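You operate a simulated robot arm through the tools that you are given. There is no shell and no other tool. Be economical: measure what you need, move in short steps, check, and stop when the job is done.

You run a simulated two-armed robot. Do the job below in one go: nothing can be reset, and whatever is moved stays where it is left.

TASK
Lock the tube with the yellow band in the tube clamp and wipe its oil off with the black pad.
Fine: put the black pad back. Set down upright: black pad. What is to be rubbed or washed off counts as gone when no trace of it is left.

It is judged by the outcome, as a careful person would: the job done as asked, and still so three seconds after it is handed in. It fails if anything else is knocked over, pushed out of place, dropped, spilled or broken.

THE ROBOT
Two 7-joint arms with two-finger parallel grippers on one trunk, on a base that drives. Base frame: it is fixed to the floor where the robot stands at the start and does not move with it; the origin is under the middle of the robot, x ahead of it, y to its left, z up. Lengths are in mm, angles in degrees, forces in N, time in s.
The left shoulder is at the start at [70, 133, 1201], the right one opposite. With the tool pointing down near the work surface each hand reaches from about 100 to 640 mm from the robot's upright axis, wherever it stands, measured 20 degrees to its own side. Places, roughly: bed of the tube clamp [500, -100, 800]; blue pad [400, 100, 900]; brass key [600, -1700, 800]; dryer dial [400, -1000, 800]; dryer switch [400, -1300, 800]; gold wing nut [400, -1700, 800]; red lock dial [400, -200, 800]; silver wing nut [400, -1500, 800]; small black dial [700, -1600, 800]; small blue dial [700, -1700, 800]; small red dial [700, -1500, 800]; tester switch [500, 500, 900]; volt dial [500, 800, 900]; yellow slider [600, -1600, 800]. Payload 1.57 kg a hand.
Tool frame (each hand has its own): the origin (TCP) lies between the finger pads and is the grasp point; the fingertips stand 30 mm ahead of it; z points along the fingers, y is the line along which they close. Largest opening 80 mm; finger width 17, thickness 12; the body of the gripper, 40 by 82 mm, starts 80 mm behind the TCP.
Orientation is that of the tool frame in the base frame, as a unit quaternion [x, y, z, w]. With the fingers straight down and closing along the base's y, the tool's x points along the base's -x, its y along +y and its z along -z.

THE INTERFACE
- The arms move only by the tool apply_moves. It takes "left_series", "right_series" or both (then of equal length, played together; a hand with none holds still); each is a list of rows, each a list of 3 entries, a list of its own where there are three numbers: the finger opening in mm, from 0 to 80, then the shift along the tool's x, y, z in mm, then the turn, a rotation vector about the tool's x, y, z in degrees. In form: [[gripper, [dx, dy, dz], [ax, ay, az]], ...]. A call has 1 to 12 rows; each row is the pose to reach, as a shift and turn from the pose commanded when the call began, along the tool's axes at that moment. Rows are played at 5 a second. More than 50 mm and 8.6 degrees between two rows, or a gripper value outside its range, and nothing of the call is played. Where a pose cannot be reached the arm comes as near as it can. A force on the tool above 60 N (or 10 N above the force at the start of the call, whichever is more), or a blocked arm, ends the call early, and 0.2 s more pass. The fingers move at their own pace (about 153 mm/s each) and stop on an object; they squeeze with about 27 N. The grip force told is the motor's: it shows also when the fingers shut on nothing. Time passes only in rows, and 0.2 s behind the last, so rows that repeat a pose let the fingers close. It gives the time, the measured TCP pose, the force on the tool (base axes), the opening and the grip force at its end, in the units of the frame above (readings bear some noise), with the torque about the TCP (base axes, N m) and any sound that the robot's microphone picked up, and new pictures: "pictures" is both (left out), scene, wrist or none (wrist: the cameras of the hands that moved).
- Cameras (640 x 400 px; columns grow to the right, rows downward): "scene" is now at [125.6, -15.4, 1405.7]; the picture's right is [-0.20, -0.98, 0.00], its down [-0.77, 0.16, -0.62] and it looks along [0.60, -0.12, -0.79] (base axes); focal length 255 px, centre (320, 200). "left" rides on the left gripper at [72, 7, -122] in its tool frame; the picture's right is [-0.09, 1.00, 0.00], its down [-0.84, -0.08, -0.54] and it looks along [-0.54, -0.05, 0.84] (tool axes); focal length 238 px, centre (320, 200). "right" rides on the right gripper at [72, -7, -122] in its tool frame; the picture's right is [0.09, 1.00, 0.00], its down [-0.84, 0.08, -0.54] and it looks along [-0.54, 0.05, 0.84] (tool axes); focal length 238 px, centre (320, 200). There is no depth. A picture from a camera that has moved, and an enlarged one, comes with that camera's place and axes in the base frame and with its lens.
- raise_lower(by): slides the trunk up (or, below 0, down) by that many mm; the arms and the scene camera ride with it, the base frame stays. It gives what a move gives, with no picture.
- roll_base(legs): drives the robot by 1 to 6 legs, each [ahead, left, turn to the left] in mm, mm and degrees, along the robot's own axes; the way and the turn of a leg run together, so that a leg with both is an arc; at most 1500 mm and 180 degrees a leg. The arms and the cameras ride along, it lands a little off, and it stops where it bumps. It gives what a move gives, and a new picture of the scene camera.
- turn_head(pan, tilt): turns the head with the scene camera to pan (to the left, within 86 degrees either way) and tilt (down, from -29 to 69), counted from straight ahead of the robot. It gives what a move gives, and a new picture of the scene camera.
- zoom(camera, box): a new picture of the part [left, top, right, bottom] of that camera's present view, enlarged. No time passes.
- job_done(): hands the job in; it is judged then, once.

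Work in short steps. Places have to be worked out from the pictures, the camera data and where the tool is seen: move nearer, look again, correct. Check each grasp and each placing, and mend what went wrong. You have 120 turns and 260 pictures in all, those below and enlarged ones among them. Open the grippers and draw the arms clear of the work before you hand the job in, unless the task says otherwise; then end with one line.

The tools are called after ">>>" by a JSON object that holds its "fn" and its "kwargs". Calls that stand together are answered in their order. apply_moves: Moves the arms, as the interface text tells. Its arguments: {"type":"object","properties":{"left_series":{"type":"array","items":{"type":"array"}},"right_series":{"type":"array","items":{"type":"array"}},"pictures":{"type":"string","enum":["both","scene","wrist","none"]}},"required":[]} The other tools are called the same way: raise_lower (by) slides the trunk up or down; roll_base (legs) drives the base; turn_head (pan, tilt) turns the head that bears the scene camera; zoom (camera, box) takes an enlarged picture of a part of a camera's view; job_done () hands the job in.

At the start:

```text
time_s: 0.0
left_tool_pos: [436.5, 120.3, 1151.8]
left_ee_rot: [0.0, 1.0, 0.001, 0.0]
left_force: [0.1, -0.1, -0.8]
left_torque: [-0.02, 0.01, -0.01]
left_gripper_width: 79.8
left_gripper_force: 0.0
right_tool_pos: [451.5, -252.7, 1087.7]
right_ee_rot: [0.0, 1.0, -0.001, 0.0]
right_force: [0.5, 0.0, 0.5]
right_torque: [-0.02, 0.0, -0.01]
right_gripper_width: 80.1
right_gripper_force: 0.1
trunk travel left (down, up): [-775.0, 165.0]
robot x, y, heading: [-0.4, 0.9, 0.0]
head pan, tilt: [-11.7, 51.8]
```

scene: 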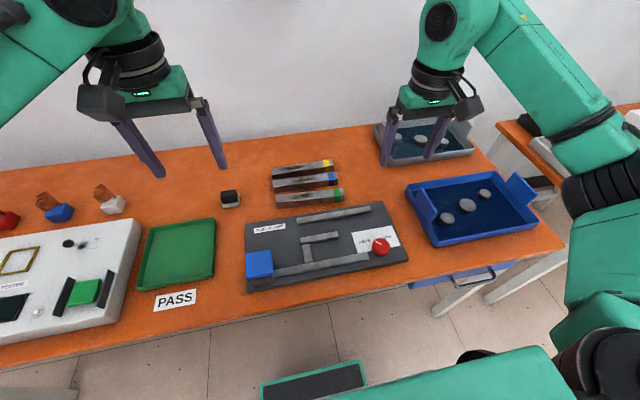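
right: 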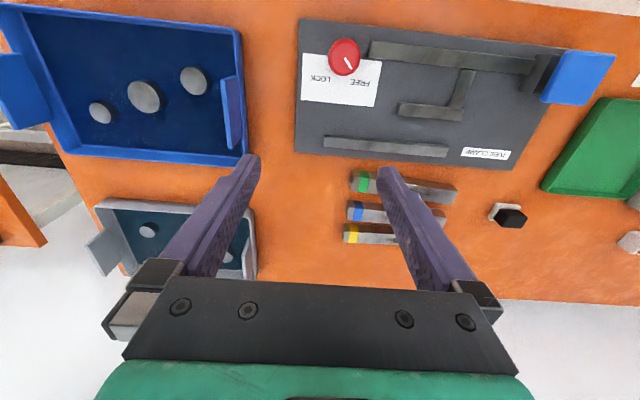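
left: 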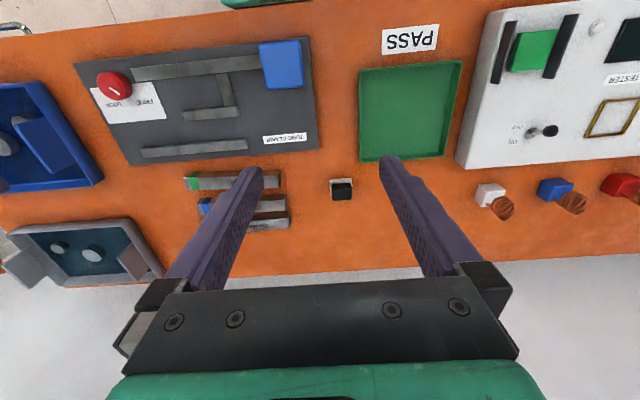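

The scene shows three tubes behind the clamp, with the black pad to their left. I'll zoom in on the clamp, tubes and pad before moving.

>>> {"fn": "zoom", "kwargs": {"camera": "scene", "box": [210, 140, 430, 300]}}

>>> {"fn": "zoom", "kwargs": {"camera": "right", "box": [280, 10, 640, 260]}}

```text
2.50 times, centred on (320, 220) of scene
camera zoom: at [125.6, -15.4, 1405.7], right [-0.2, -0.98, 0.0], down [-0.77, 0.16, -0.62], along [0.6, -0.12, -0.79], focal length 637 px, centre (320, 150)
```

zoom: 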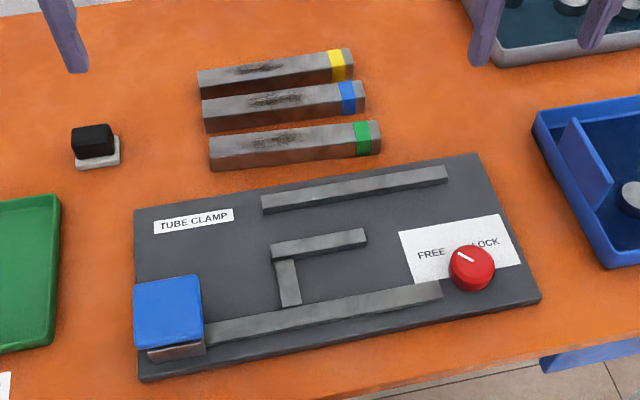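

```text
1.60 times, centred on (460, 135) of right
camera zoom: at [380.6, -259.6, 1209.8], right [-0.09, 1.0, 0.0], down [0.84, 0.08, 0.54], along [0.54, 0.05, -0.84], focal length 381 px, centre (96, 304)
```

zoom: 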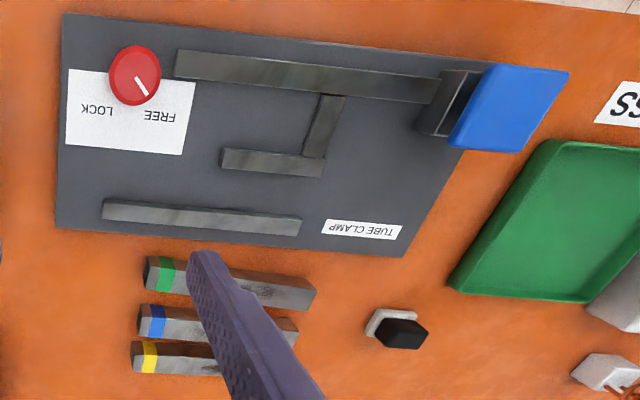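

Let me see the blue pad and the rails more closely from the left wrist camera.

>>> {"fn": "zoom", "kwargs": {"camera": "left", "box": [60, 20, 360, 220]}}

>>> {"fn": "zoom", "kwargs": {"camera": "scene", "box": [235, 195, 335, 295]}}

```text
2.00 times, centred on (210, 120) of left
camera zoom: at [364.6, 128.1, 1273.3], right [0.09, 1.0, 0.0], down [0.84, -0.08, 0.54], along [0.54, -0.05, -0.84], focal length 477 px, centre (540, 360)
```

zoom: 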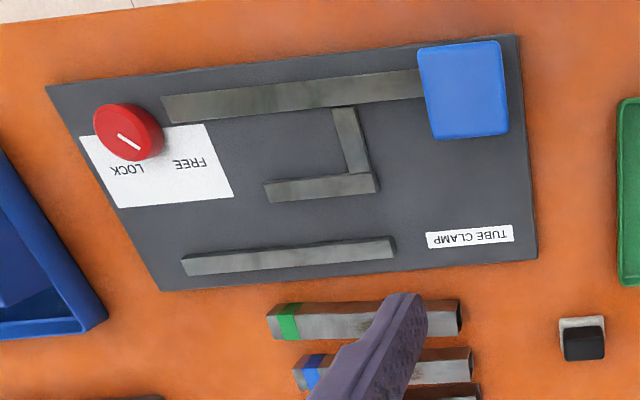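

```text
4.00 times, centred on (285, 245) of scene
camera zoom: at [125.6, -15.4, 1405.7], right [-0.2, -0.98, 0.0], down [-0.77, 0.16, -0.62], along [0.6, -0.12, -0.79], focal length 1020 px, centre (460, 20)
```

zoom: 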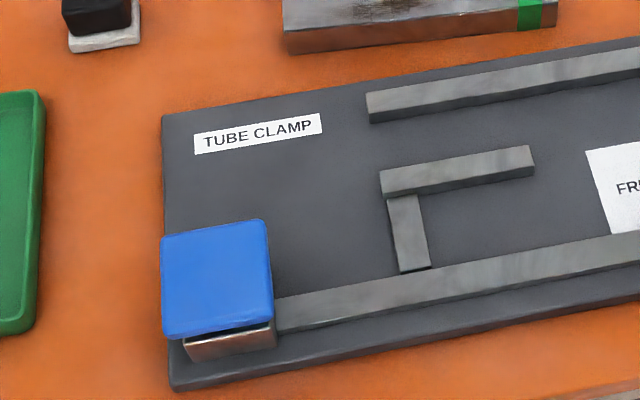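

I'll take the left hand to a low side view of the clamp, yawed so its camera looks along -y over the blue pad.

>>> {"fn": "apply_moves", "kwargs": {"left_series": [[60, [4, 7, 20], [0, 0, 8.2]], [40, [8, 14, 42], [0, 0, 16.4]], [20, [12, 21, 64], [0, 0, 24.6]], [0, [17, 28, 86], [0, 0, 32.8]], [0, [21, 35, 108], [0, 0, 41]], [0, [25, 42, 130], [0, 0, 49.2]], [0, [29, 50, 152], [0, 0, 57.4]], [0, [34, 57, 174], [0, 0, 65.6]], [0, [38, 64, 196], [0, 0, 73.8]], [0, [42, 71, 215], [0, 0, 82]], [0, [46, 78, 235], [0, 0, 90]]]}}

```text
time_s: 2.4
left_tool_pos: [391.7, 198.8, 915.4]
left_ee_rot: [0.708, 0.706, 0.0, 0.0]
left_force: [0.7, -0.9, -0.4]
left_torque: [0.01, 0.04, 0.01]
left_gripper_width: 0.0
left_gripper_force: 21.2
right_tool_pos: [451.4, -252.2, 1087.8]
right_ee_rot: [0.001, 1.0, 0.0, 0.0]
right_force: [0.6, -0.6, 0.0]
right_torque: [0.01, 0.01, 0.0]
right_gripper_width: 80.0
right_gripper_force: 0.1
trunk travel left (down, up): [-775.0, 165.0]
robot x, y, heading: [-0.9, -1.2, 0.0]
head pan, tilt: [-11.7, 51.8]
camera scene: at [125.4, -14.8, 1405.7], right [-0.2, -0.98, 0.0], down [-0.77, 0.16, -0.62], along [0.6, -0.13, -0.79], focal length 255 px, centre (320, 200)
camera left: at [398.1, 272.1, 1037.4], right [1.0, -0.09, 0.0], down [-0.08, -0.84, 0.54], along [-0.05, -0.54, -0.84], focal length 238 px, centre (320, 200)
```

scene: 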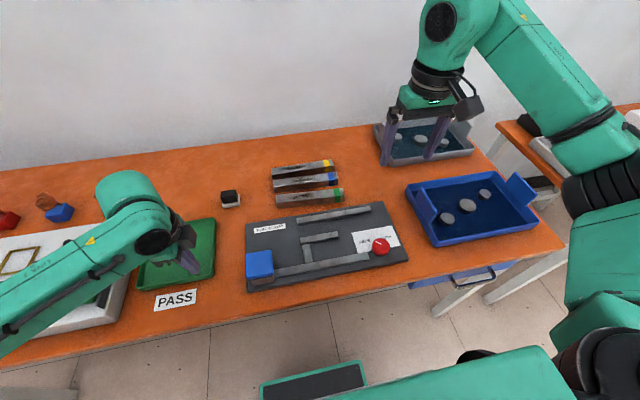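
left: 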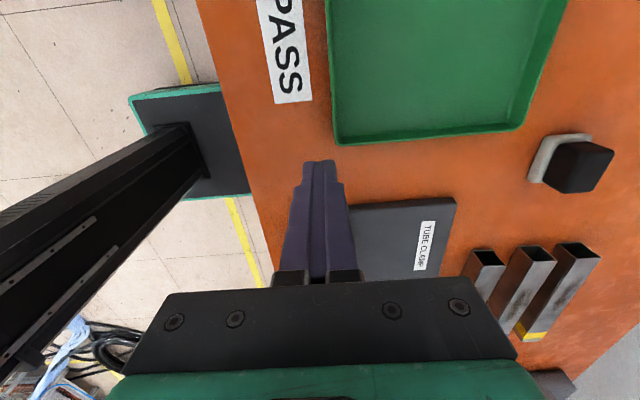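

From two views the pad top is about x 353–413, y 43–100, z 868, which suggests a press pad. I'll bring the closed left fingers over it and press gently while watching the jaw.

>>> {"fn": "apply_moves", "kwargs": {"left_series": [[0, [0, 0, -25], [0, 0, 0]], [0, [-42, -3, -25], [0, 0, 0]], [0, [-84, -6, -25], [0, 0, 0]], [0, [-127, -9, -25], [0, 0, 0]], [0, [-127, -9, 0], [0, 0, 0]], [0, [-127, -9, 12], [0, 0, 0]], [0, [-127, -9, 20], [0, 0, 0]], [0, [-127, -9, 24], [0, 0, 0]]]}}

```text
time_s: 4.2
left_tool_pos: [383.6, 70.1, 893.2]
left_ee_rot: [0.708, 0.707, 0.001, 0.001]
left_force: [0.8, 0.6, 5.4]
left_torque: [0.04, -0.03, 0.01]
left_gripper_width: 0.0
left_gripper_force: 21.6
right_tool_pos: [451.5, -253.2, 1089.2]
right_ee_rot: [0.0, 1.0, 0.0, 0.0]
right_force: [0.2, -0.1, -0.2]
right_torque: [0.01, 0.04, -0.02]
right_gripper_width: 80.5
right_gripper_force: 0.1
trunk travel left (down, up): [-775.0, 165.0]
robot x, y, heading: [-1.6, -1.8, -0.2]
head pan, tilt: [-11.7, 51.8]
camera scene: at [125.0, -15.4, 1405.8], right [-0.2, -0.98, 0.0], down [-0.77, 0.16, -0.62], along [0.61, -0.12, -0.79], focal length 255 px, centre (320, 200)
camera left: at [388.5, 143.2, 1014.3], right [1.0, -0.09, 0.0], down [-0.08, -0.84, 0.54], along [-0.05, -0.54, -0.84], focal length 238 px, centre (320, 200)
```

scene: 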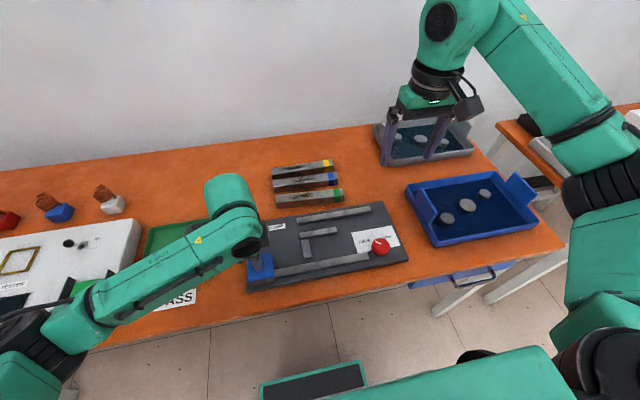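
left: 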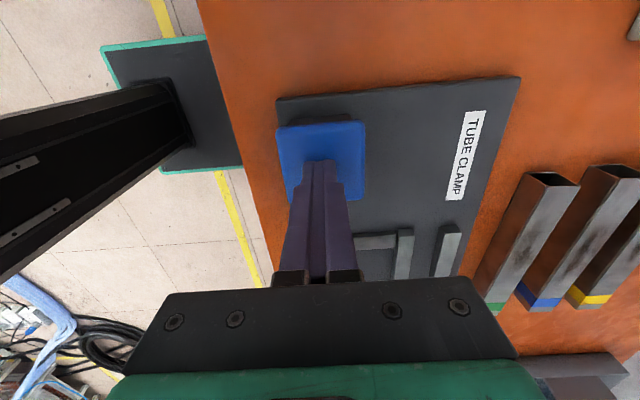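

Contact, with 5 N. I'll press about 12 mm deeper and watch the force and jaw.

>>> {"fn": "apply_moves", "kwargs": {"left_series": [[0, [0, 0, 4], [0, 0, 0]], [0, [0, 0, 8], [0, 0, 0]], [0, [0, 0, 12], [0, 0, 0]]]}}

>>> {"fn": "zoom", "kwargs": {"camera": "scene", "box": [230, 190, 430, 300]}}

```text
time_s: 5.0
left_tool_pos: [382.7, 70.1, 889.9]
left_ee_rot: [0.707, 0.707, 0.006, 0.012]
left_force: [-13.3, 3.1, 31.6]
left_torque: [0.24, 0.5, 0.04]
left_gripper_width: 0.0
left_gripper_force: 21.4
right_tool_pos: [445.9, -252.4, 1091.2]
right_ee_rot: [0.001, 1.0, -0.001, 0.002]
right_force: [0.3, -0.1, -0.6]
right_torque: [0.0, 0.02, -0.02]
right_gripper_width: 79.8
right_gripper_force: 0.1
trunk travel left (down, up): [-775.0, 165.0]
robot x, y, heading: [2.1, 2.2, -0.1]
head pan, tilt: [-11.7, 51.8]
stopped in row 3 (left hand): the force on the tool passed its limit (the readings are from after the stop); the commanded pose is now the measured one
camera scene: at [117.9, -14.6, 1406.4], right [-0.2, -0.98, 0.0], down [-0.77, 0.16, -0.62], along [0.61, -0.12, -0.78], focal length 255 px, centre (320, 200)
camera left: at [385.1, 144.2, 1011.9], right [1.0, -0.09, 0.03], down [-0.09, -0.83, 0.55], along [-0.03, -0.55, -0.84], focal length 238 px, centre (320, 200)
```

scene: 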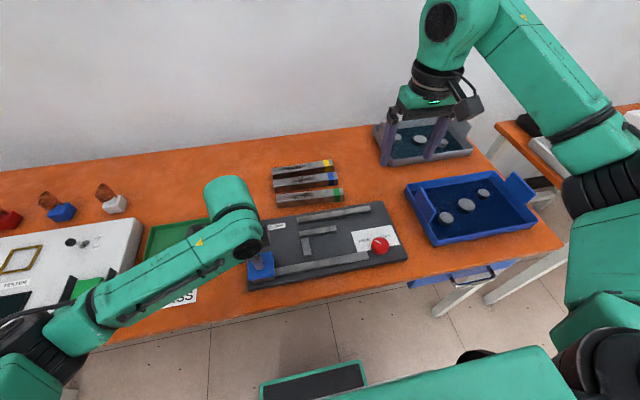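
left: 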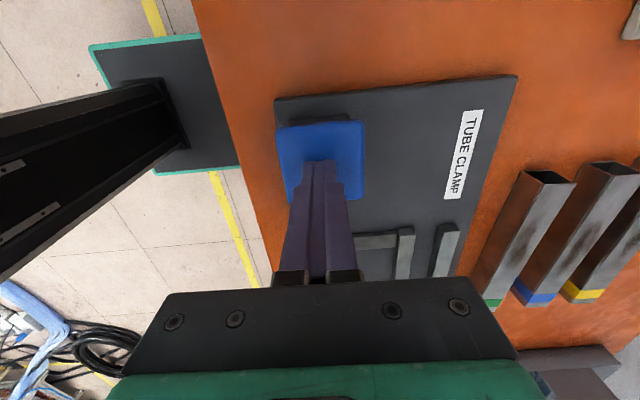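

```text
3.20 times, centred on (330, 245) of scene
camera zoom: at [117.9, -14.6, 1406.4], right [-0.2, -0.98, 0.0], down [-0.77, 0.16, -0.62], along [0.61, -0.12, -0.78], focal length 816 px, centre (288, 56)
```

zoom: 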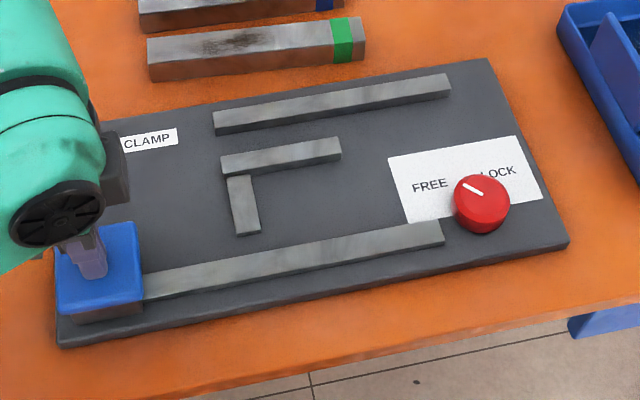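

Pressing the pad moved the jaw toward the far wall by about 17 mm, so it closes the clamp. I'll release, see whether the jaw springs back, and raise the left hand clear.

>>> {"fn": "apply_moves", "kwargs": {"left_series": [[0, [0, 0, -5], [0, 0, 0]], [0, [0, 0, -20], [0, 0, 0]], [0, [0, 0, -50], [0, 0, 0]], [0, [40, 0, -70], [0, 0, 0]], [0, [80, 0, -90], [0, 0, 0]], [0, [125, 0, -110], [0, 0, 0]]], "pictures": "none"}}

>>> {"fn": "zoom", "kwargs": {"camera": "scene", "box": [190, 150, 430, 300]}}

```text
time_s: 6.4
left_tool_pos: [381.7, 197.5, 998.0]
left_ee_rot: [0.707, 0.707, 0.004, 0.008]
left_force: [0.0, -0.2, -0.1]
left_torque: [0.0, 0.0, 0.0]
left_gripper_width: 0.0
left_gripper_force: 21.5
right_tool_pos: [450.3, -252.0, 1088.4]
right_ee_rot: [-0.001, 1.0, -0.001, 0.001]
right_force: [0.4, 0.1, 0.4]
right_torque: [0.0, 0.0, -0.02]
right_gripper_width: 79.9
right_gripper_force: 0.1
trunk travel left (down, up): [-775.0, 165.0]
robot x, y, heading: [1.8, -0.8, 0.0]
head pan, tilt: [-11.7, 51.8]
```

```text
2.67 times, centred on (310, 225) of scene
camera zoom: at [124.4, -13.9, 1405.8], right [-0.2, -0.98, 0.0], down [-0.77, 0.16, -0.62], along [0.61, -0.13, -0.79], focal length 680 px, centre (347, 133)
```

zoom: 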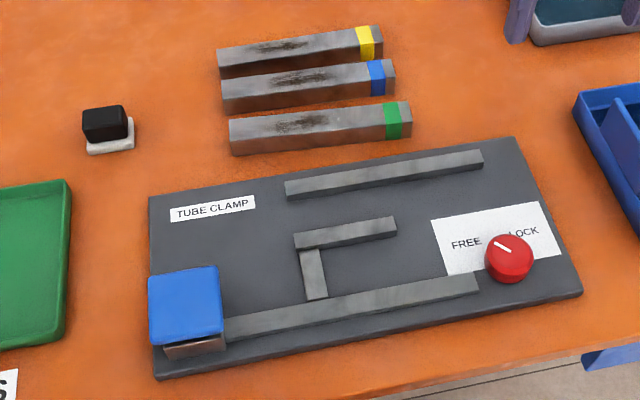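

The jaw springs back when released, so the sequence is clear: place the tube, press the pad with the left hand, turn the dial with the right. The tube at x≈708 is out of reach, so I'll roll 110 mm ahead.

>>> {"fn": "roll_base", "kwargs": {"legs": [[110, 0, 0]]}}

```text
time_s: 7.6
left_tool_pos: [493.7, 196.6, 997.0]
left_ee_rot: [0.707, 0.707, 0.004, 0.007]
left_force: [-1.0, -0.1, 0.8]
left_torque: [0.01, -0.01, 0.01]
left_gripper_width: 0.0
left_gripper_force: 21.3
right_tool_pos: [561.9, -253.5, 1089.0]
right_ee_rot: [0.0, 1.0, -0.001, 0.0]
right_force: [0.2, 0.1, 1.0]
right_torque: [0.02, 0.0, 0.02]
right_gripper_width: 80.0
right_gripper_force: 0.1
trunk travel left (down, up): [-775.0, 165.0]
robot x, y, heading: [110.1, -1.5, -0.1]
head pan, tilt: [-11.7, 51.8]
camera scene: at [234.7, -15.2, 1405.9], right [-0.2, -0.98, 0.0], down [-0.77, 0.16, -0.62], along [0.61, -0.13, -0.79], focal length 255 px, centre (320, 200)
```

scene: 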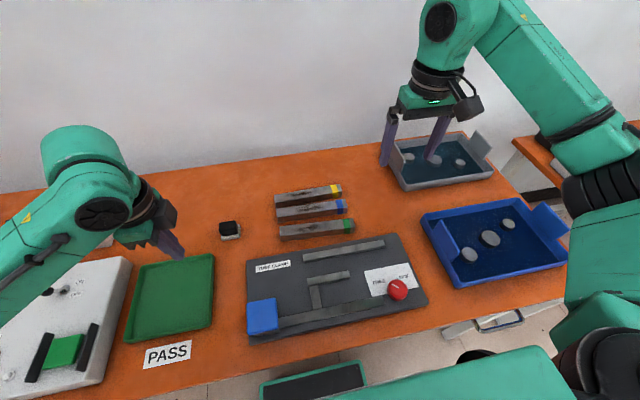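

Now I'll yaw the right hand by -90° so it closes along x, and bring it above the yellow tube (about 708, -72) to look.

>>> {"fn": "apply_moves", "kwargs": {"right_series": [[80, [-13, 16, 12], [0, 0, -8.2]], [80, [-26, 33, 24], [0, 0, -16.4]], [80, [-40, 49, 36], [0, 0, -24.6]], [80, [-53, 66, 48], [0, 0, -32.8]], [80, [-66, 82, 59], [0, 0, -41]], [80, [-80, 99, 70], [0, 0, -49.2]], [80, [-93, 115, 80], [0, 0, -57.4]], [80, [-106, 132, 90], [0, 0, -65.6]], [80, [-120, 148, 100], [0, 0, -73.8]], [80, [-133, 165, 108], [0, 0, -82]], [80, [-146, 181, 115], [0, 0, -90]], [80, [-146, 181, 115], [0, 0, -90]]]}}

```text
time_s: 10.2
left_tool_pos: [496.6, 197.7, 996.0]
left_ee_rot: [0.707, 0.707, 0.003, 0.008]
left_force: [0.8, 0.1, 0.1]
left_torque: [0.01, 0.01, -0.04]
left_gripper_width: 0.0
left_gripper_force: 21.3
right_tool_pos: [450.6, -71.4, 857.1]
right_ee_rot: [-0.67, 0.737, -0.06, 0.061]
right_force: [-0.1, -0.4, -0.4]
right_torque: [0.02, 0.0, 0.01]
right_gripper_width: 79.9
right_gripper_force: 0.0
right hand out of reach, approached as far as the arm can: row 3, 4, 5, 6, 7, 8, 9, 10, 11, 12
trunk travel left (down, up): [-775.0, 165.0]
robot x, y, heading: [108.9, -0.2, -0.2]
head pan, tilt: [-11.7, 51.8]
camera scene: at [238.5, -12.6, 1405.5], right [-0.2, -0.98, 0.0], down [-0.77, 0.16, -0.62], along [0.6, -0.13, -0.79], focal length 255 px, centre (320, 200)
camera right: at [431.0, -143.3, 976.8], right [-0.99, 0.0, -0.17], down [-0.09, 0.84, 0.53], along [0.15, 0.54, -0.83], focal length 238 px, centre (320, 200)
```

scene: 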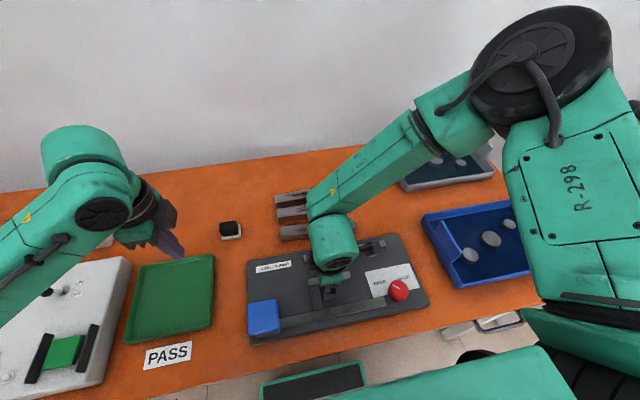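
right: 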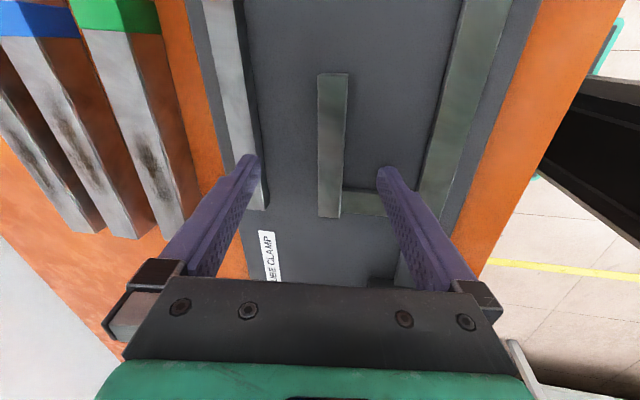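

The hand couldn't reach and stopped over the clamp without contact. I'll lift it well up, then check before driving further ahead.

>>> {"fn": "apply_moves", "kwargs": {"right_series": [[80, [0, 0, -40], [0, 0, 0]], [80, [0, 0, -80], [0, 0, 0]], [80, [0, 0, -120], [0, 0, 0]], [80, [0, 0, -150], [0, 0, 0]]], "pictures": "wrist"}}

```text
time_s: 11.2
left_tool_pos: [496.4, 194.2, 996.3]
left_ee_rot: [0.707, 0.708, 0.004, 0.006]
left_force: [0.5, -0.6, -0.1]
left_torque: [0.03, 0.04, 0.03]
left_gripper_width: 0.0
left_gripper_force: 21.5
right_tool_pos: [418.3, -91.3, 934.8]
right_ee_rot: [-0.66, 0.744, -0.068, 0.075]
right_force: [-0.8, 0.0, 0.0]
right_torque: [0.03, 0.0, -0.01]
right_gripper_width: 80.1
right_gripper_force: 0.1
right hand out of reach, approached as far as the arm can: row 1, 2, 3, 4
trunk travel left (down, up): [-775.0, 165.0]
robot x, y, heading: [113.0, 1.8, -0.0]
head pan, tilt: [-11.7, 51.8]
camera right: at [392.9, -163.6, 1054.4], right [-0.98, 0.03, -0.2], down [-0.09, 0.84, 0.53], along [0.18, 0.54, -0.82], focal length 238 px, centre (320, 200)
```

right: 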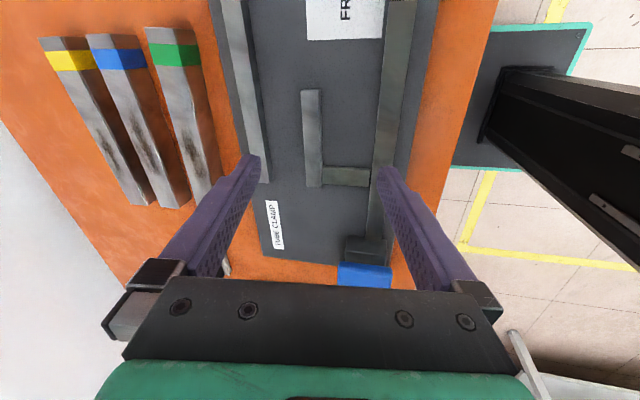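

That yaw is near a joint limit for this arm. I'll unwind it back to the starting orientation at a roomy spot.

>>> {"fn": "apply_moves", "kwargs": {"right_series": [[80, [12.5, -17, -11], [-0.77, 0.85, 7.5]], [80, [25, -34, -21], [-1.5, 1.7, 15]], [80, [38, -52, -32], [-2.3, 2.6, 22.6]], [80, [50, -69, -43], [-3.1, 3.4, 30]], [80, [63, -86, -53], [-3.9, 4.3, 37.6]], [80, [75, -103, -64], [-4.6, 5.1, 45]], [80, [88, -120, -74], [-5.4, 6, 52.7]], [80, [100, -137, -85], [-6.2, 6.8, 60]], [80, [113, -155, -96], [-7, 7.7, 67.7]], [80, [125, -172, -106], [-7.7, 8.5, 75]], [80, [138, -189, -117], [-8.5, 9.4, 82.8]], [80, [138, -189, -117], [-8.5, 9.4, 82.8]]], "pictures": "none"}}

```text
time_s: 13.8
left_tool_pos: [494.0, 196.8, 997.3]
left_ee_rot: [0.707, 0.707, 0.004, 0.008]
left_force: [0.7, 0.3, 0.8]
left_torque: [-0.02, -0.01, -0.01]
left_gripper_width: 0.0
left_gripper_force: 21.0
right_tool_pos: [567.5, -249.6, 1084.0]
right_ee_rot: [-0.011, 1.0, -0.003, -0.015]
right_force: [0.5, -0.2, 0.7]
right_torque: [-0.02, 0.01, -0.03]
right_gripper_width: 80.0
right_gripper_force: 0.0
right hand out of reach, approached as far as the arm can: row 1, 2, 3, 4
trunk travel left (down, up): [-775.0, 165.0]
robot x, y, heading: [107.9, -1.9, 0.1]
head pan, tilt: [-11.7, 51.8]
```

Back to neutral. Now I'll try the other yaw (+90) in place, lowering slightly.

>>> {"fn": "apply_moves", "kwargs": {"right_series": [[80, [0, 0, 0], [0, 0, 8.2]], [80, [0, 0, 5], [0, 0, 16.4]], [80, [0, 0, 10], [0, 0, 24.6]], [80, [0, 5, 15], [0, 0, 32.8]], [80, [0, 10, 20], [0, 0, 41]], [80, [0, 15, 25], [0, 0, 49.2]], [80, [0, 20, 30], [0, 0, 57.4]], [80, [0, 25, 35], [0, 0, 65.6]], [80, [0, 30, 40], [0, 0, 73.8]], [80, [0, 40, 50], [0, 0, 82]], [80, [0, 50, 60], [0, 0, 90]], [80, [0, 50, 60], [0, 0, 90]]], "pictures": "none"}}

```text
time_s: 16.4
left_tool_pos: [494.7, 196.1, 997.4]
left_ee_rot: [0.707, 0.707, 0.005, 0.008]
left_force: [0.3, -0.4, 0.8]
left_torque: [0.03, -0.01, -0.03]
left_gripper_width: 0.2
left_gripper_force: 21.2
right_tool_pos: [565.2, -198.7, 1024.3]
right_ee_rot: [0.7, 0.714, -0.012, -0.008]
right_force: [0.3, -0.5, -0.5]
right_torque: [0.01, 0.02, 0.03]
right_gripper_width: 80.3
right_gripper_force: 0.1
trunk travel left (down, up): [-775.0, 165.0]
robot x, y, heading: [111.8, 5.7, -0.0]
head pan, tilt: [-11.7, 51.8]
```

+90 yaw works. I'll move over the yellow tube at z≈975.

>>> {"fn": "apply_moves", "kwargs": {"right_series": [[80, [32, 36, 10], [0, 0, 0]], [80, [64, 72, 20], [0, 0, 0]], [80, [96, 108, 35], [0, 0, 0]], [80, [127, 143, 50], [0, 0, 0]], [80, [127, 143, 50], [0, 0, 0]]]}}

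```text
refused: row 3 steps farther than a row can; nothing moved
```

The steps were too long, so I'll use finer ones.

>>> {"fn": "apply_moves", "kwargs": {"right_series": [[80, [25, 28, 10], [0, 0, 0]], [80, [50, 57, 20], [0, 0, 0]], [80, [75, 86, 30], [0, 0, 0]], [80, [100, 114, 40], [0, 0, 0]], [80, [127, 143, 50], [0, 0, 0]], [80, [127, 143, 50], [0, 0, 0]]]}}

```text
time_s: 17.8
left_tool_pos: [493.3, 195.9, 997.5]
left_ee_rot: [0.708, 0.707, 0.005, 0.007]
left_force: [0.8, -0.5, 0.2]
left_torque: [-0.01, 0.01, 0.0]
left_gripper_width: 0.0
left_gripper_force: 21.5
right_tool_pos: [695.7, -72.7, 969.4]
right_ee_rot: [0.698, 0.716, -0.011, -0.008]
right_force: [-0.2, 0.2, -0.1]
right_torque: [0.03, 0.01, 0.0]
right_gripper_width: 80.1
right_gripper_force: 0.0
right hand out of reach, approached as far as the arm can: row 5, 6
trunk travel left (down, up): [-775.0, 165.0]
robot x, y, heading: [113.4, -3.1, -0.1]
head pan, tilt: [-11.7, 51.8]
camera scene: at [235.9, -16.7, 1405.7], right [-0.2, -0.98, 0.0], down [-0.77, 0.16, -0.62], along [0.61, -0.12, -0.79], focal length 255 px, centre (320, 200)
camera right: at [692.0, -1.3, 1090.5], right [0.99, 0.12, -0.03], down [0.11, -0.83, 0.54], along [0.04, -0.54, -0.84], focal length 238 px, centre (320, 200)
```

scene: 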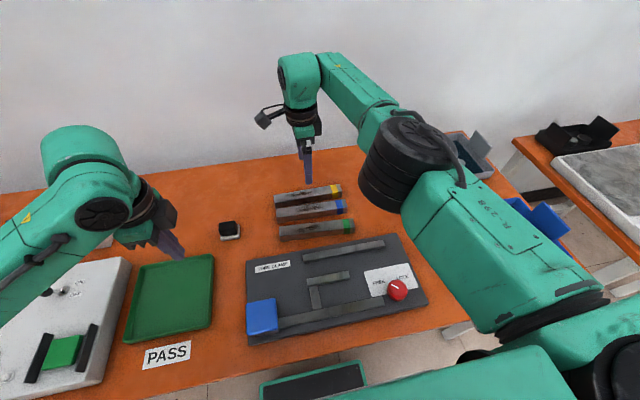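
right: 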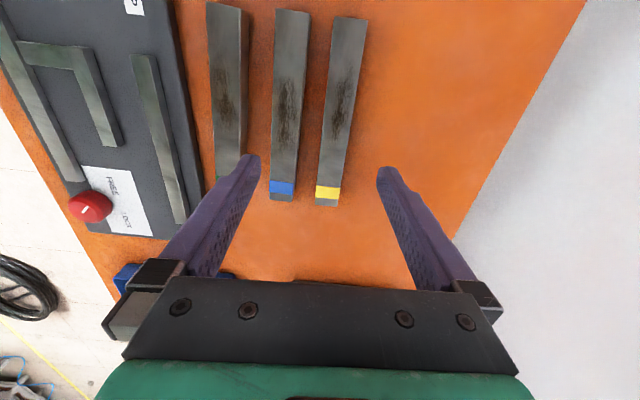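

The tube is centred near (710, -70), with its top at about z 831. Fingers won't fit beside it between the clamp walls (gap about 38 mm), so I'll grip it shallowly. First I'll check the wall height.

>>> {"fn": "zoom", "kwargs": {"camera": "right", "box": [0, 0, 240, 240]}}

>>> {"fn": "zoom", "kwargs": {"camera": "scene", "box": [240, 160, 430, 300]}}

```text
1.67 times, centred on (120, 120) of right
camera zoom: at [692.0, -1.3, 1090.5], right [0.99, 0.12, -0.03], down [0.11, -0.83, 0.54], along [0.04, -0.54, -0.84], focal length 397 px, centre (653, 333)
```

zoom: 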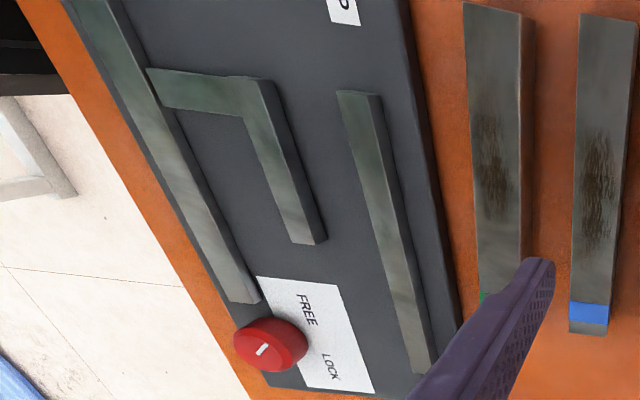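

```text
2.86 times, centred on (335, 230) of scene
camera zoom: at [235.9, -16.7, 1405.7], right [-0.2, -0.98, 0.0], down [-0.77, 0.16, -0.62], along [0.61, -0.12, -0.79], focal length 728 px, centre (277, 114)
```

zoom: 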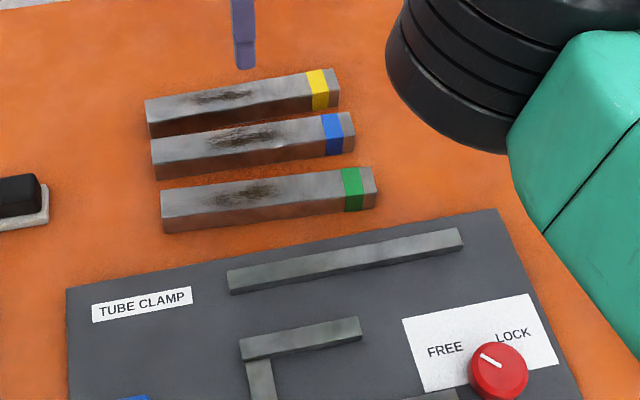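

The walls look roughly half the tube height, so a grip on the top 12 mm should work. The arm is just short, so I'll roll 45 mm further ahead.

>>> {"fn": "roll_base", "kwargs": {"legs": [[45, 0, 0]]}}

>>> {"fn": "zoom", "kwargs": {"camera": "right", "box": [160, 0, 480, 220]}}

```text
time_s: 18.7
left_tool_pos: [534.8, 195.5, 997.6]
left_ee_rot: [0.707, 0.707, 0.006, 0.01]
left_force: [-0.5, -0.4, -0.5]
left_torque: [0.01, -0.05, 0.03]
left_gripper_width: 0.0
left_gripper_force: 21.3
right_tool_pos: [736.5, -72.1, 971.5]
right_ee_rot: [0.699, 0.715, -0.01, -0.006]
right_force: [-1.4, -0.2, 0.8]
right_torque: [0.01, -0.04, 0.02]
right_gripper_width: 79.9
right_gripper_force: 0.0
trunk travel left (down, up): [-775.0, 165.0]
robot x, y, heading: [149.8, 0.7, -0.2]
head pan, tilt: [-11.7, 51.8]
camera scene: at [274.6, -15.1, 1406.4], right [-0.2, -0.98, 0.0], down [-0.77, 0.16, -0.62], along [0.61, -0.13, -0.78], focal length 255 px, centre (320, 200)
```

scene: 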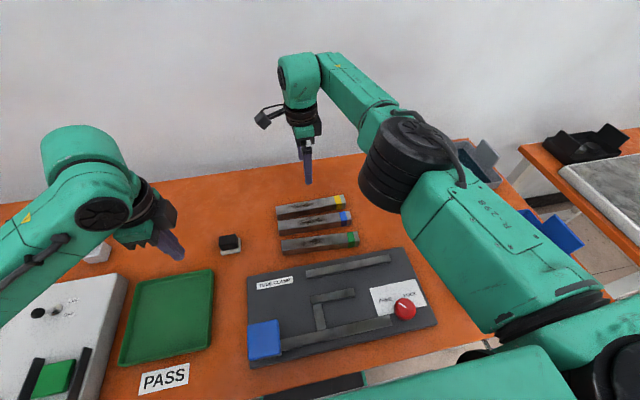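

```text
1.82 times, centred on (320, 110) of right
camera zoom: at [731.9, 0.0, 1093.1], right [0.99, 0.12, -0.03], down [0.11, -0.83, 0.55], along [0.04, -0.54, -0.84], focal length 433 px, centre (320, 364)
```

zoom: 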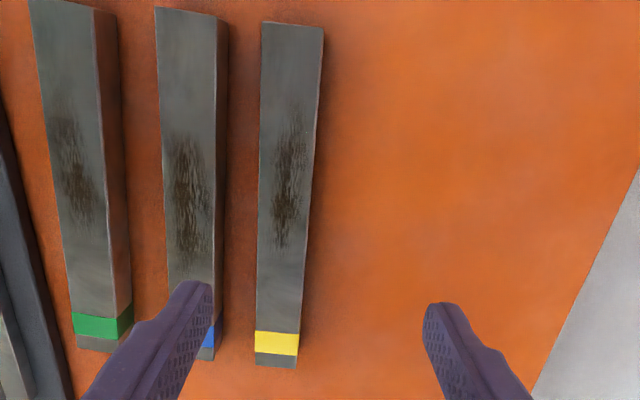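

The yellow tube's axis is at x≈711, with width 31. I'll centre the hand on it, set the opening to about 54 and stop just above it to check.

>>> {"fn": "apply_moves", "kwargs": {"right_series": [[80, [2.5, -12, 20], [0, 0, 0]], [70, [2.5, -25.5, 45], [0, 0, 0]], [54, [2.5, -25.5, 75], [0, 0, 0]], [54, [2.5, -25.5, 96], [0, 0, 0]], [54, [2.5, -25.5, 96], [0, 0, 0]]]}}

>>> {"fn": "zoom", "kwargs": {"camera": "right", "box": [160, 60, 480, 280]}}

```text
time_s: 19.9
left_tool_pos: [539.0, 196.4, 996.3]
left_ee_rot: [0.706, 0.708, 0.005, 0.008]
left_force: [0.1, 0.1, 1.0]
left_torque: [0.0, -0.01, 0.0]
left_gripper_width: 0.2
left_gripper_force: 21.2
right_tool_pos: [712.9, -71.3, 873.0]
right_ee_rot: [0.699, 0.715, -0.012, -0.009]
right_force: [0.3, 0.0, 0.9]
right_torque: [0.0, 0.01, 0.0]
right_gripper_width: 54.0
right_gripper_force: 0.1
trunk travel left (down, up): [-775.0, 165.0]
robot x, y, heading: [151.6, -0.4, -0.3]
head pan, tilt: [-11.7, 51.8]
camera scene: at [280.4, -15.4, 1405.7], right [-0.2, -0.98, 0.0], down [-0.77, 0.16, -0.62], along [0.6, -0.13, -0.79], focal length 255 px, centre (320, 200)
camera right: at [708.0, 0.6, 993.8], right [0.99, 0.12, -0.03], down [0.11, -0.83, 0.54], along [0.04, -0.54, -0.84], focal length 238 px, centre (320, 200)
```

scene: 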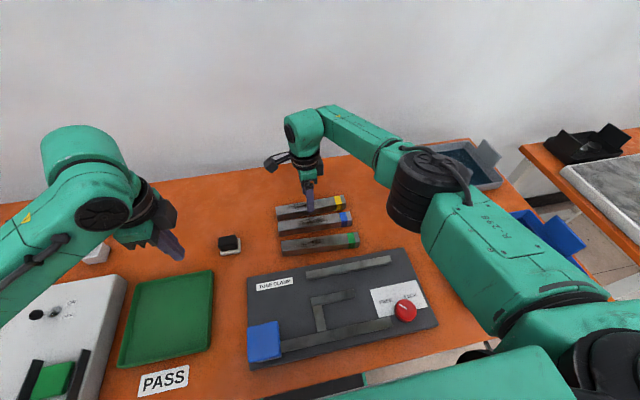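
right: 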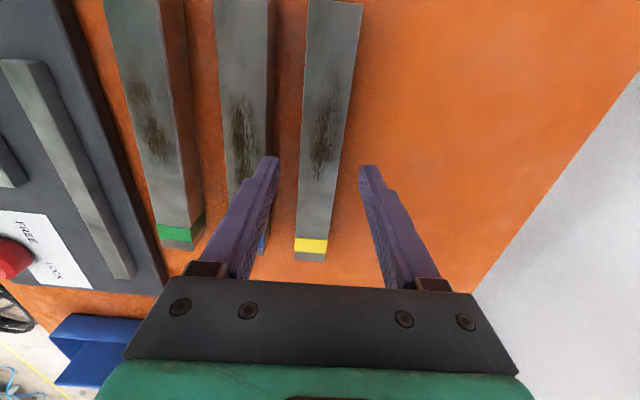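

```text
1.82 times, centred on (320, 170) of right
camera zoom: at [708.0, 0.6, 993.8], right [0.99, 0.12, -0.03], down [0.11, -0.83, 0.54], along [0.04, -0.54, -0.84], focal length 433 px, centre (320, 254)
```

zoom: 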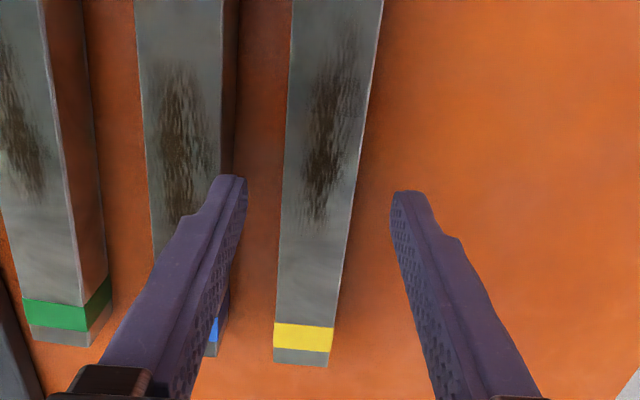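

Well centred. I'll narrow to 48 to clear the blue tube, descend to TCP z≈849 and close.

>>> {"fn": "apply_moves", "kwargs": {"right_series": [[48, [0, 0, 0], [0, 0, 0]], [48, [0, 0, 10], [0, 0, 0]], [48, [0, 0, 18], [0, 0, 0]], [48, [0, 0, 24], [0, 0, 0]], [48, [0, 0, 24], [0, 0, 0]], [20, [0, 0, 24], [0, 0, 0]], [20, [0, 0, 24], [0, 0, 0]], [20, [0, 0, 24], [0, 0, 0]]], "pictures": "wrist"}}

```text
time_s: 21.7
left_tool_pos: [539.1, 194.9, 997.9]
left_ee_rot: [0.707, 0.707, 0.004, 0.008]
left_force: [-0.1, 0.0, -0.2]
left_torque: [0.01, -0.01, -0.04]
left_gripper_width: 0.0
left_gripper_force: 21.5
right_tool_pos: [711.9, -71.5, 848.5]
right_ee_rot: [0.699, 0.715, -0.013, -0.008]
right_force: [-1.6, -1.2, 0.2]
right_torque: [-0.17, -0.03, -0.07]
right_gripper_width: 29.7
right_gripper_force: 26.9
trunk travel left (down, up): [-775.0, 165.0]
robot x, y, heading: [159.8, 0.5, -0.1]
head pan, tilt: [-11.7, 51.8]
camera right: at [708.2, 0.5, 970.0], right [0.99, 0.12, -0.03], down [0.11, -0.83, 0.54], along [0.04, -0.54, -0.84], focal length 238 px, centre (320, 200)
```

right: 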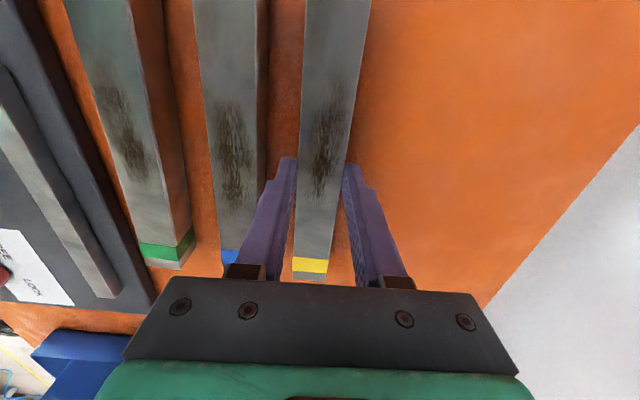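

Grip holds at 29.7 mm. I'll lift and carry it over the clamp, staying high enough to clear the other tubes.

>>> {"fn": "apply_moves", "kwargs": {"right_series": [[20, [0, 0, -15], [0, 0, 0]], [20, [0, 0, -40], [0, 0, 0]], [20, [0, 0, -70], [0, 0, 0]], [20, [-2, -35, -80], [0, 0, 0]], [20, [-3, -75, -80], [0, 0, 0]], [20, [-5, -115, -80], [0, 0, 0]], [20, [-7, -155, -80], [0, 0, 0]], [20, [-8, -195, -80], [0, 0, 0]], [20, [-9, -222, -80], [0, 0, 0]], [20, [-9, -222, -80], [0, 0, 0]]]}}

>>> {"fn": "zoom", "kwargs": {"camera": "right", "box": [160, 0, 480, 280]}}

>>> {"fn": "zoom", "kwargs": {"camera": "scene", "box": [220, 180, 460, 360]}}

```text
time_s: 23.9
left_tool_pos: [540.3, 196.4, 996.4]
left_ee_rot: [0.707, 0.707, 0.004, 0.007]
left_force: [0.3, -0.7, -0.6]
left_torque: [-0.01, 0.04, 0.0]
left_gripper_width: 0.2
left_gripper_force: 21.0
right_tool_pos: [491.1, -83.5, 936.2]
right_ee_rot: [0.698, 0.716, -0.012, -0.01]
right_force: [0.3, -0.1, -4.8]
right_torque: [0.0, -0.01, -0.01]
right_gripper_width: 29.7
right_gripper_force: 27.1
trunk travel left (down, up): [-775.0, 165.0]
robot x, y, heading: [154.9, -1.0, -0.2]
head pan, tilt: [-11.7, 51.8]
camera scene: at [281.8, -15.4, 1405.6], right [-0.2, -0.98, 0.0], down [-0.77, 0.16, -0.62], along [0.6, -0.13, -0.79], focal length 255 px, centre (320, 200)
camera right: at [487.8, -12.7, 1057.4], right [0.99, 0.11, -0.03], down [0.11, -0.83, 0.54], along [0.04, -0.54, -0.84], focal length 238 px, centre (320, 200)
```

scene: 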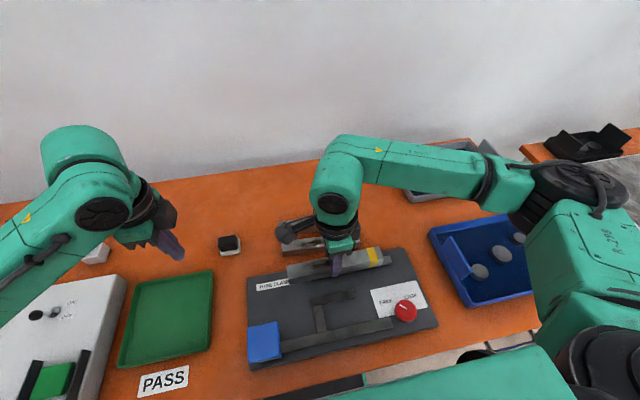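
right: 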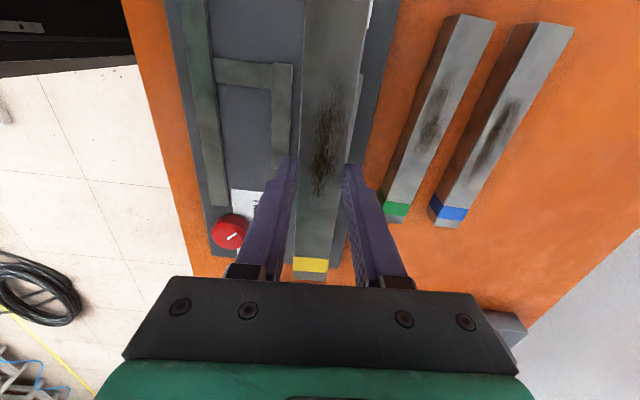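

```text
1.43 times, centred on (320, 140) of right
camera zoom: at [487.8, -12.7, 1057.4], right [0.99, 0.11, -0.03], down [0.11, -0.83, 0.54], along [0.04, -0.54, -0.84], focal length 340 px, centre (320, 286)
```

zoom: 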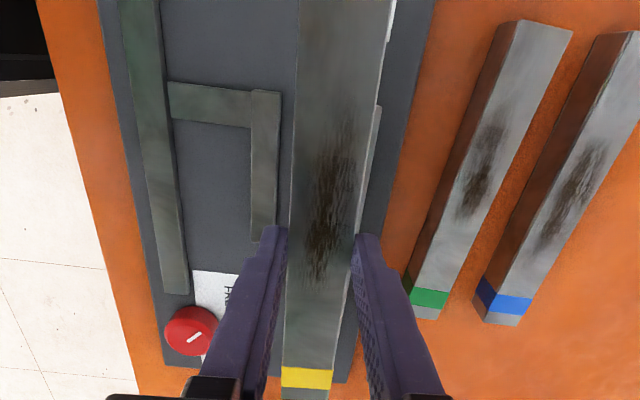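

```text
2.22 times, centred on (340, 270) of scene
camera zoom: at [281.8, -15.4, 1405.6], right [-0.2, -0.98, 0.0], down [-0.77, 0.16, -0.62], along [0.6, -0.13, -0.79], focal length 566 px, centre (276, 44)
```

zoom: 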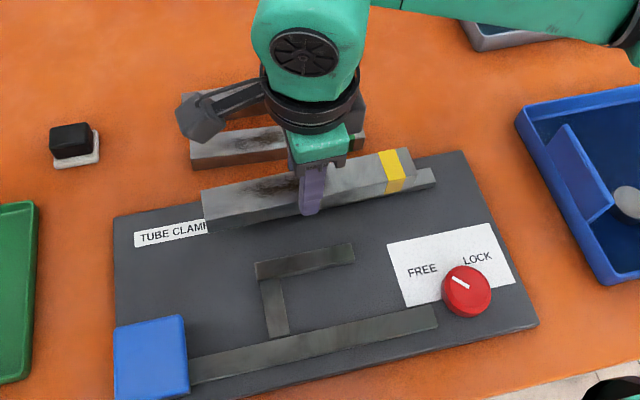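

The gap runs about x 462–507. I'll straighten yaw by 1.4°, centre at x≈488 and lower to just about wall-top height for a check.

>>> {"fn": "apply_moves", "kwargs": {"right_series": [[20, [0, -3, 15], [0, 0, 1.4]], [20, [0, -3, 30], [0, 0, 1.4]], [20, [0, -3, 45], [0, 0, 1.4]], [20, [0, -3, 55], [0, 0, 1.4]], [20, [0, -3, 55], [0, 0, 1.4]]]}}

>>> {"fn": "zoom", "kwargs": {"camera": "right", "box": [200, 0, 440, 220]}}

>>> {"fn": "zoom", "kwargs": {"camera": "scene", "box": [260, 210, 420, 340]}}

```text
time_s: 25.1
left_tool_pos: [540.6, 194.9, 997.2]
left_ee_rot: [0.707, 0.707, 0.005, 0.008]
left_force: [0.2, 0.1, -0.4]
left_torque: [-0.02, 0.0, 0.04]
left_gripper_width: 0.1
left_gripper_force: 21.7
right_tool_pos: [487.3, -86.5, 881.4]
right_ee_rot: [0.708, 0.707, -0.012, -0.007]
right_force: [0.3, 0.8, -3.2]
right_torque: [0.04, 0.0, 0.0]
right_gripper_width: 29.6
right_gripper_force: 27.1
trunk travel left (down, up): [-775.0, 165.0]
robot x, y, heading: [157.3, -0.3, -0.0]
head pan, tilt: [-11.7, 51.8]
camera scene: at [281.3, -15.4, 1405.6], right [-0.2, -0.98, 0.0], down [-0.77, 0.16, -0.62], along [0.6, -0.13, -0.79], focal length 255 px, centre (320, 200)
camera right: at [485.2, -12.9, 1002.2], right [1.0, 0.09, -0.03], down [0.09, -0.83, 0.55], along [0.02, -0.55, -0.84], focal length 238 px, centre (320, 200)
```

scene: 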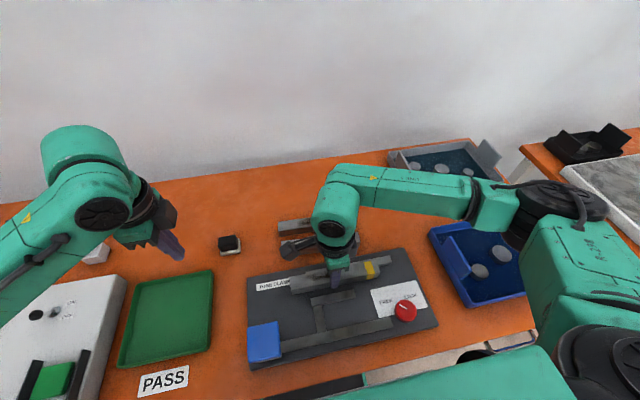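
right: 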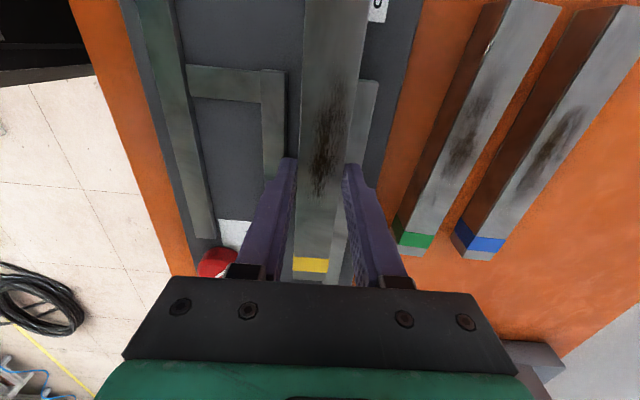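

```text
1.82 times, centred on (320, 110) of right
camera zoom: at [485.2, -12.9, 1002.2], right [1.0, 0.09, -0.03], down [0.09, -0.83, 0.55], along [0.02, -0.55, -0.84], focal length 433 px, centre (320, 364)
```

zoom: 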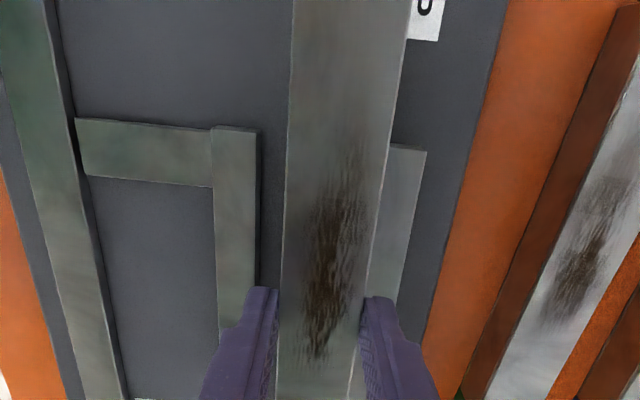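

```text
3.08 times, centred on (340, 275) of scene
camera zoom: at [281.3, -15.4, 1405.6], right [-0.2, -0.98, 0.0], down [-0.77, 0.16, -0.62], along [0.6, -0.13, -0.79], focal length 784 px, centre (258, -31)
```

zoom: 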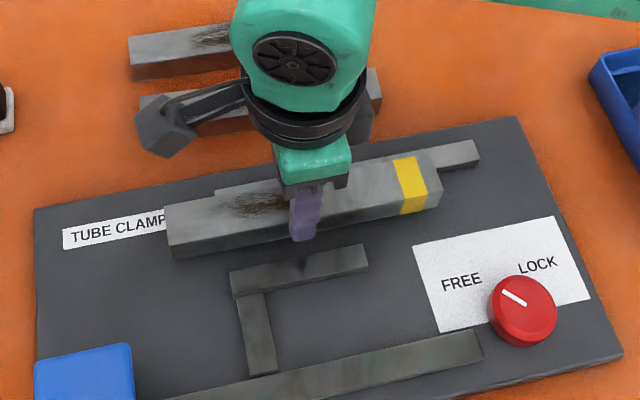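

Gap measured at x≈459–504, with the tube at 472–502. I'll shift 3 mm toward the robot and lower to TCP z≈861.

>>> {"fn": "apply_moves", "kwargs": {"right_series": [[20, [0, -3, 0], [0, 0, 0]], [20, [0, -3, 7], [0, 0, 0]], [20, [0, -3, 13], [0, 0, 0]], [20, [0, -3, 18], [0, 0, 0]], [20, [0, -3, 20], [0, 0, 0]]]}}

>>> {"fn": "zoom", "kwargs": {"camera": "scene", "box": [260, 210, 420, 340]}}

```text
time_s: 26.3
left_tool_pos: [539.0, 194.5, 996.9]
left_ee_rot: [0.707, 0.707, 0.005, 0.008]
left_force: [-0.3, 0.3, -0.2]
left_torque: [0.0, -0.02, 0.01]
left_gripper_width: 0.0
left_gripper_force: 21.1
right_tool_pos: [484.4, -85.6, 863.7]
right_ee_rot: [0.708, 0.706, -0.01, -0.007]
right_force: [2.2, -4.7, 19.3]
right_torque: [-0.1, -0.36, -0.01]
right_gripper_width: 29.7
right_gripper_force: 27.5
trunk travel left (down, up): [-775.0, 165.0]
robot x, y, heading: [156.1, 1.7, -0.0]
head pan, tilt: [-11.7, 51.8]
camera scene: at [279.0, -16.3, 1406.3], right [-0.2, -0.98, 0.0], down [-0.77, 0.16, -0.62], along [0.61, -0.13, -0.79], focal length 255 px, centre (320, 200)
camera right: at [481.0, -12.9, 984.6], right [1.0, 0.09, -0.02], down [0.09, -0.83, 0.54], along [0.03, -0.54, -0.84], focal length 238 px, centre (320, 200)
```

scene: 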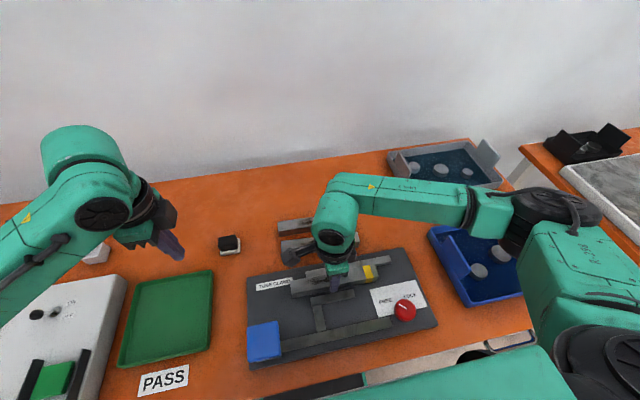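
right: 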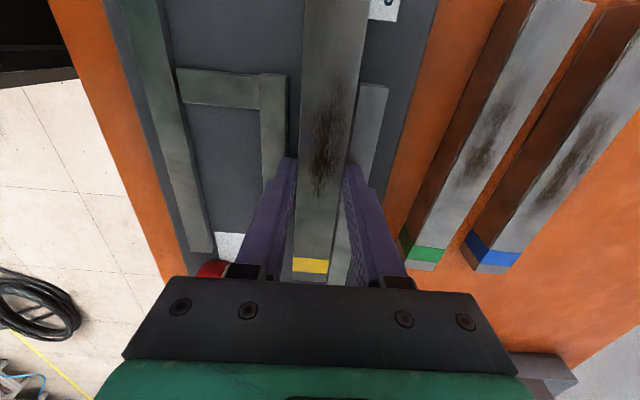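

```text
3.08 times, centred on (340, 275) of scene
camera zoom: at [279.0, -16.3, 1406.3], right [-0.2, -0.98, 0.0], down [-0.77, 0.16, -0.62], along [0.61, -0.13, -0.79], focal length 784 px, centre (258, -31)
```

zoom: 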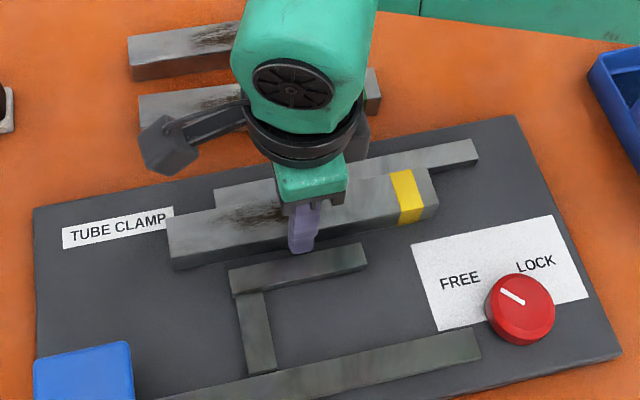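

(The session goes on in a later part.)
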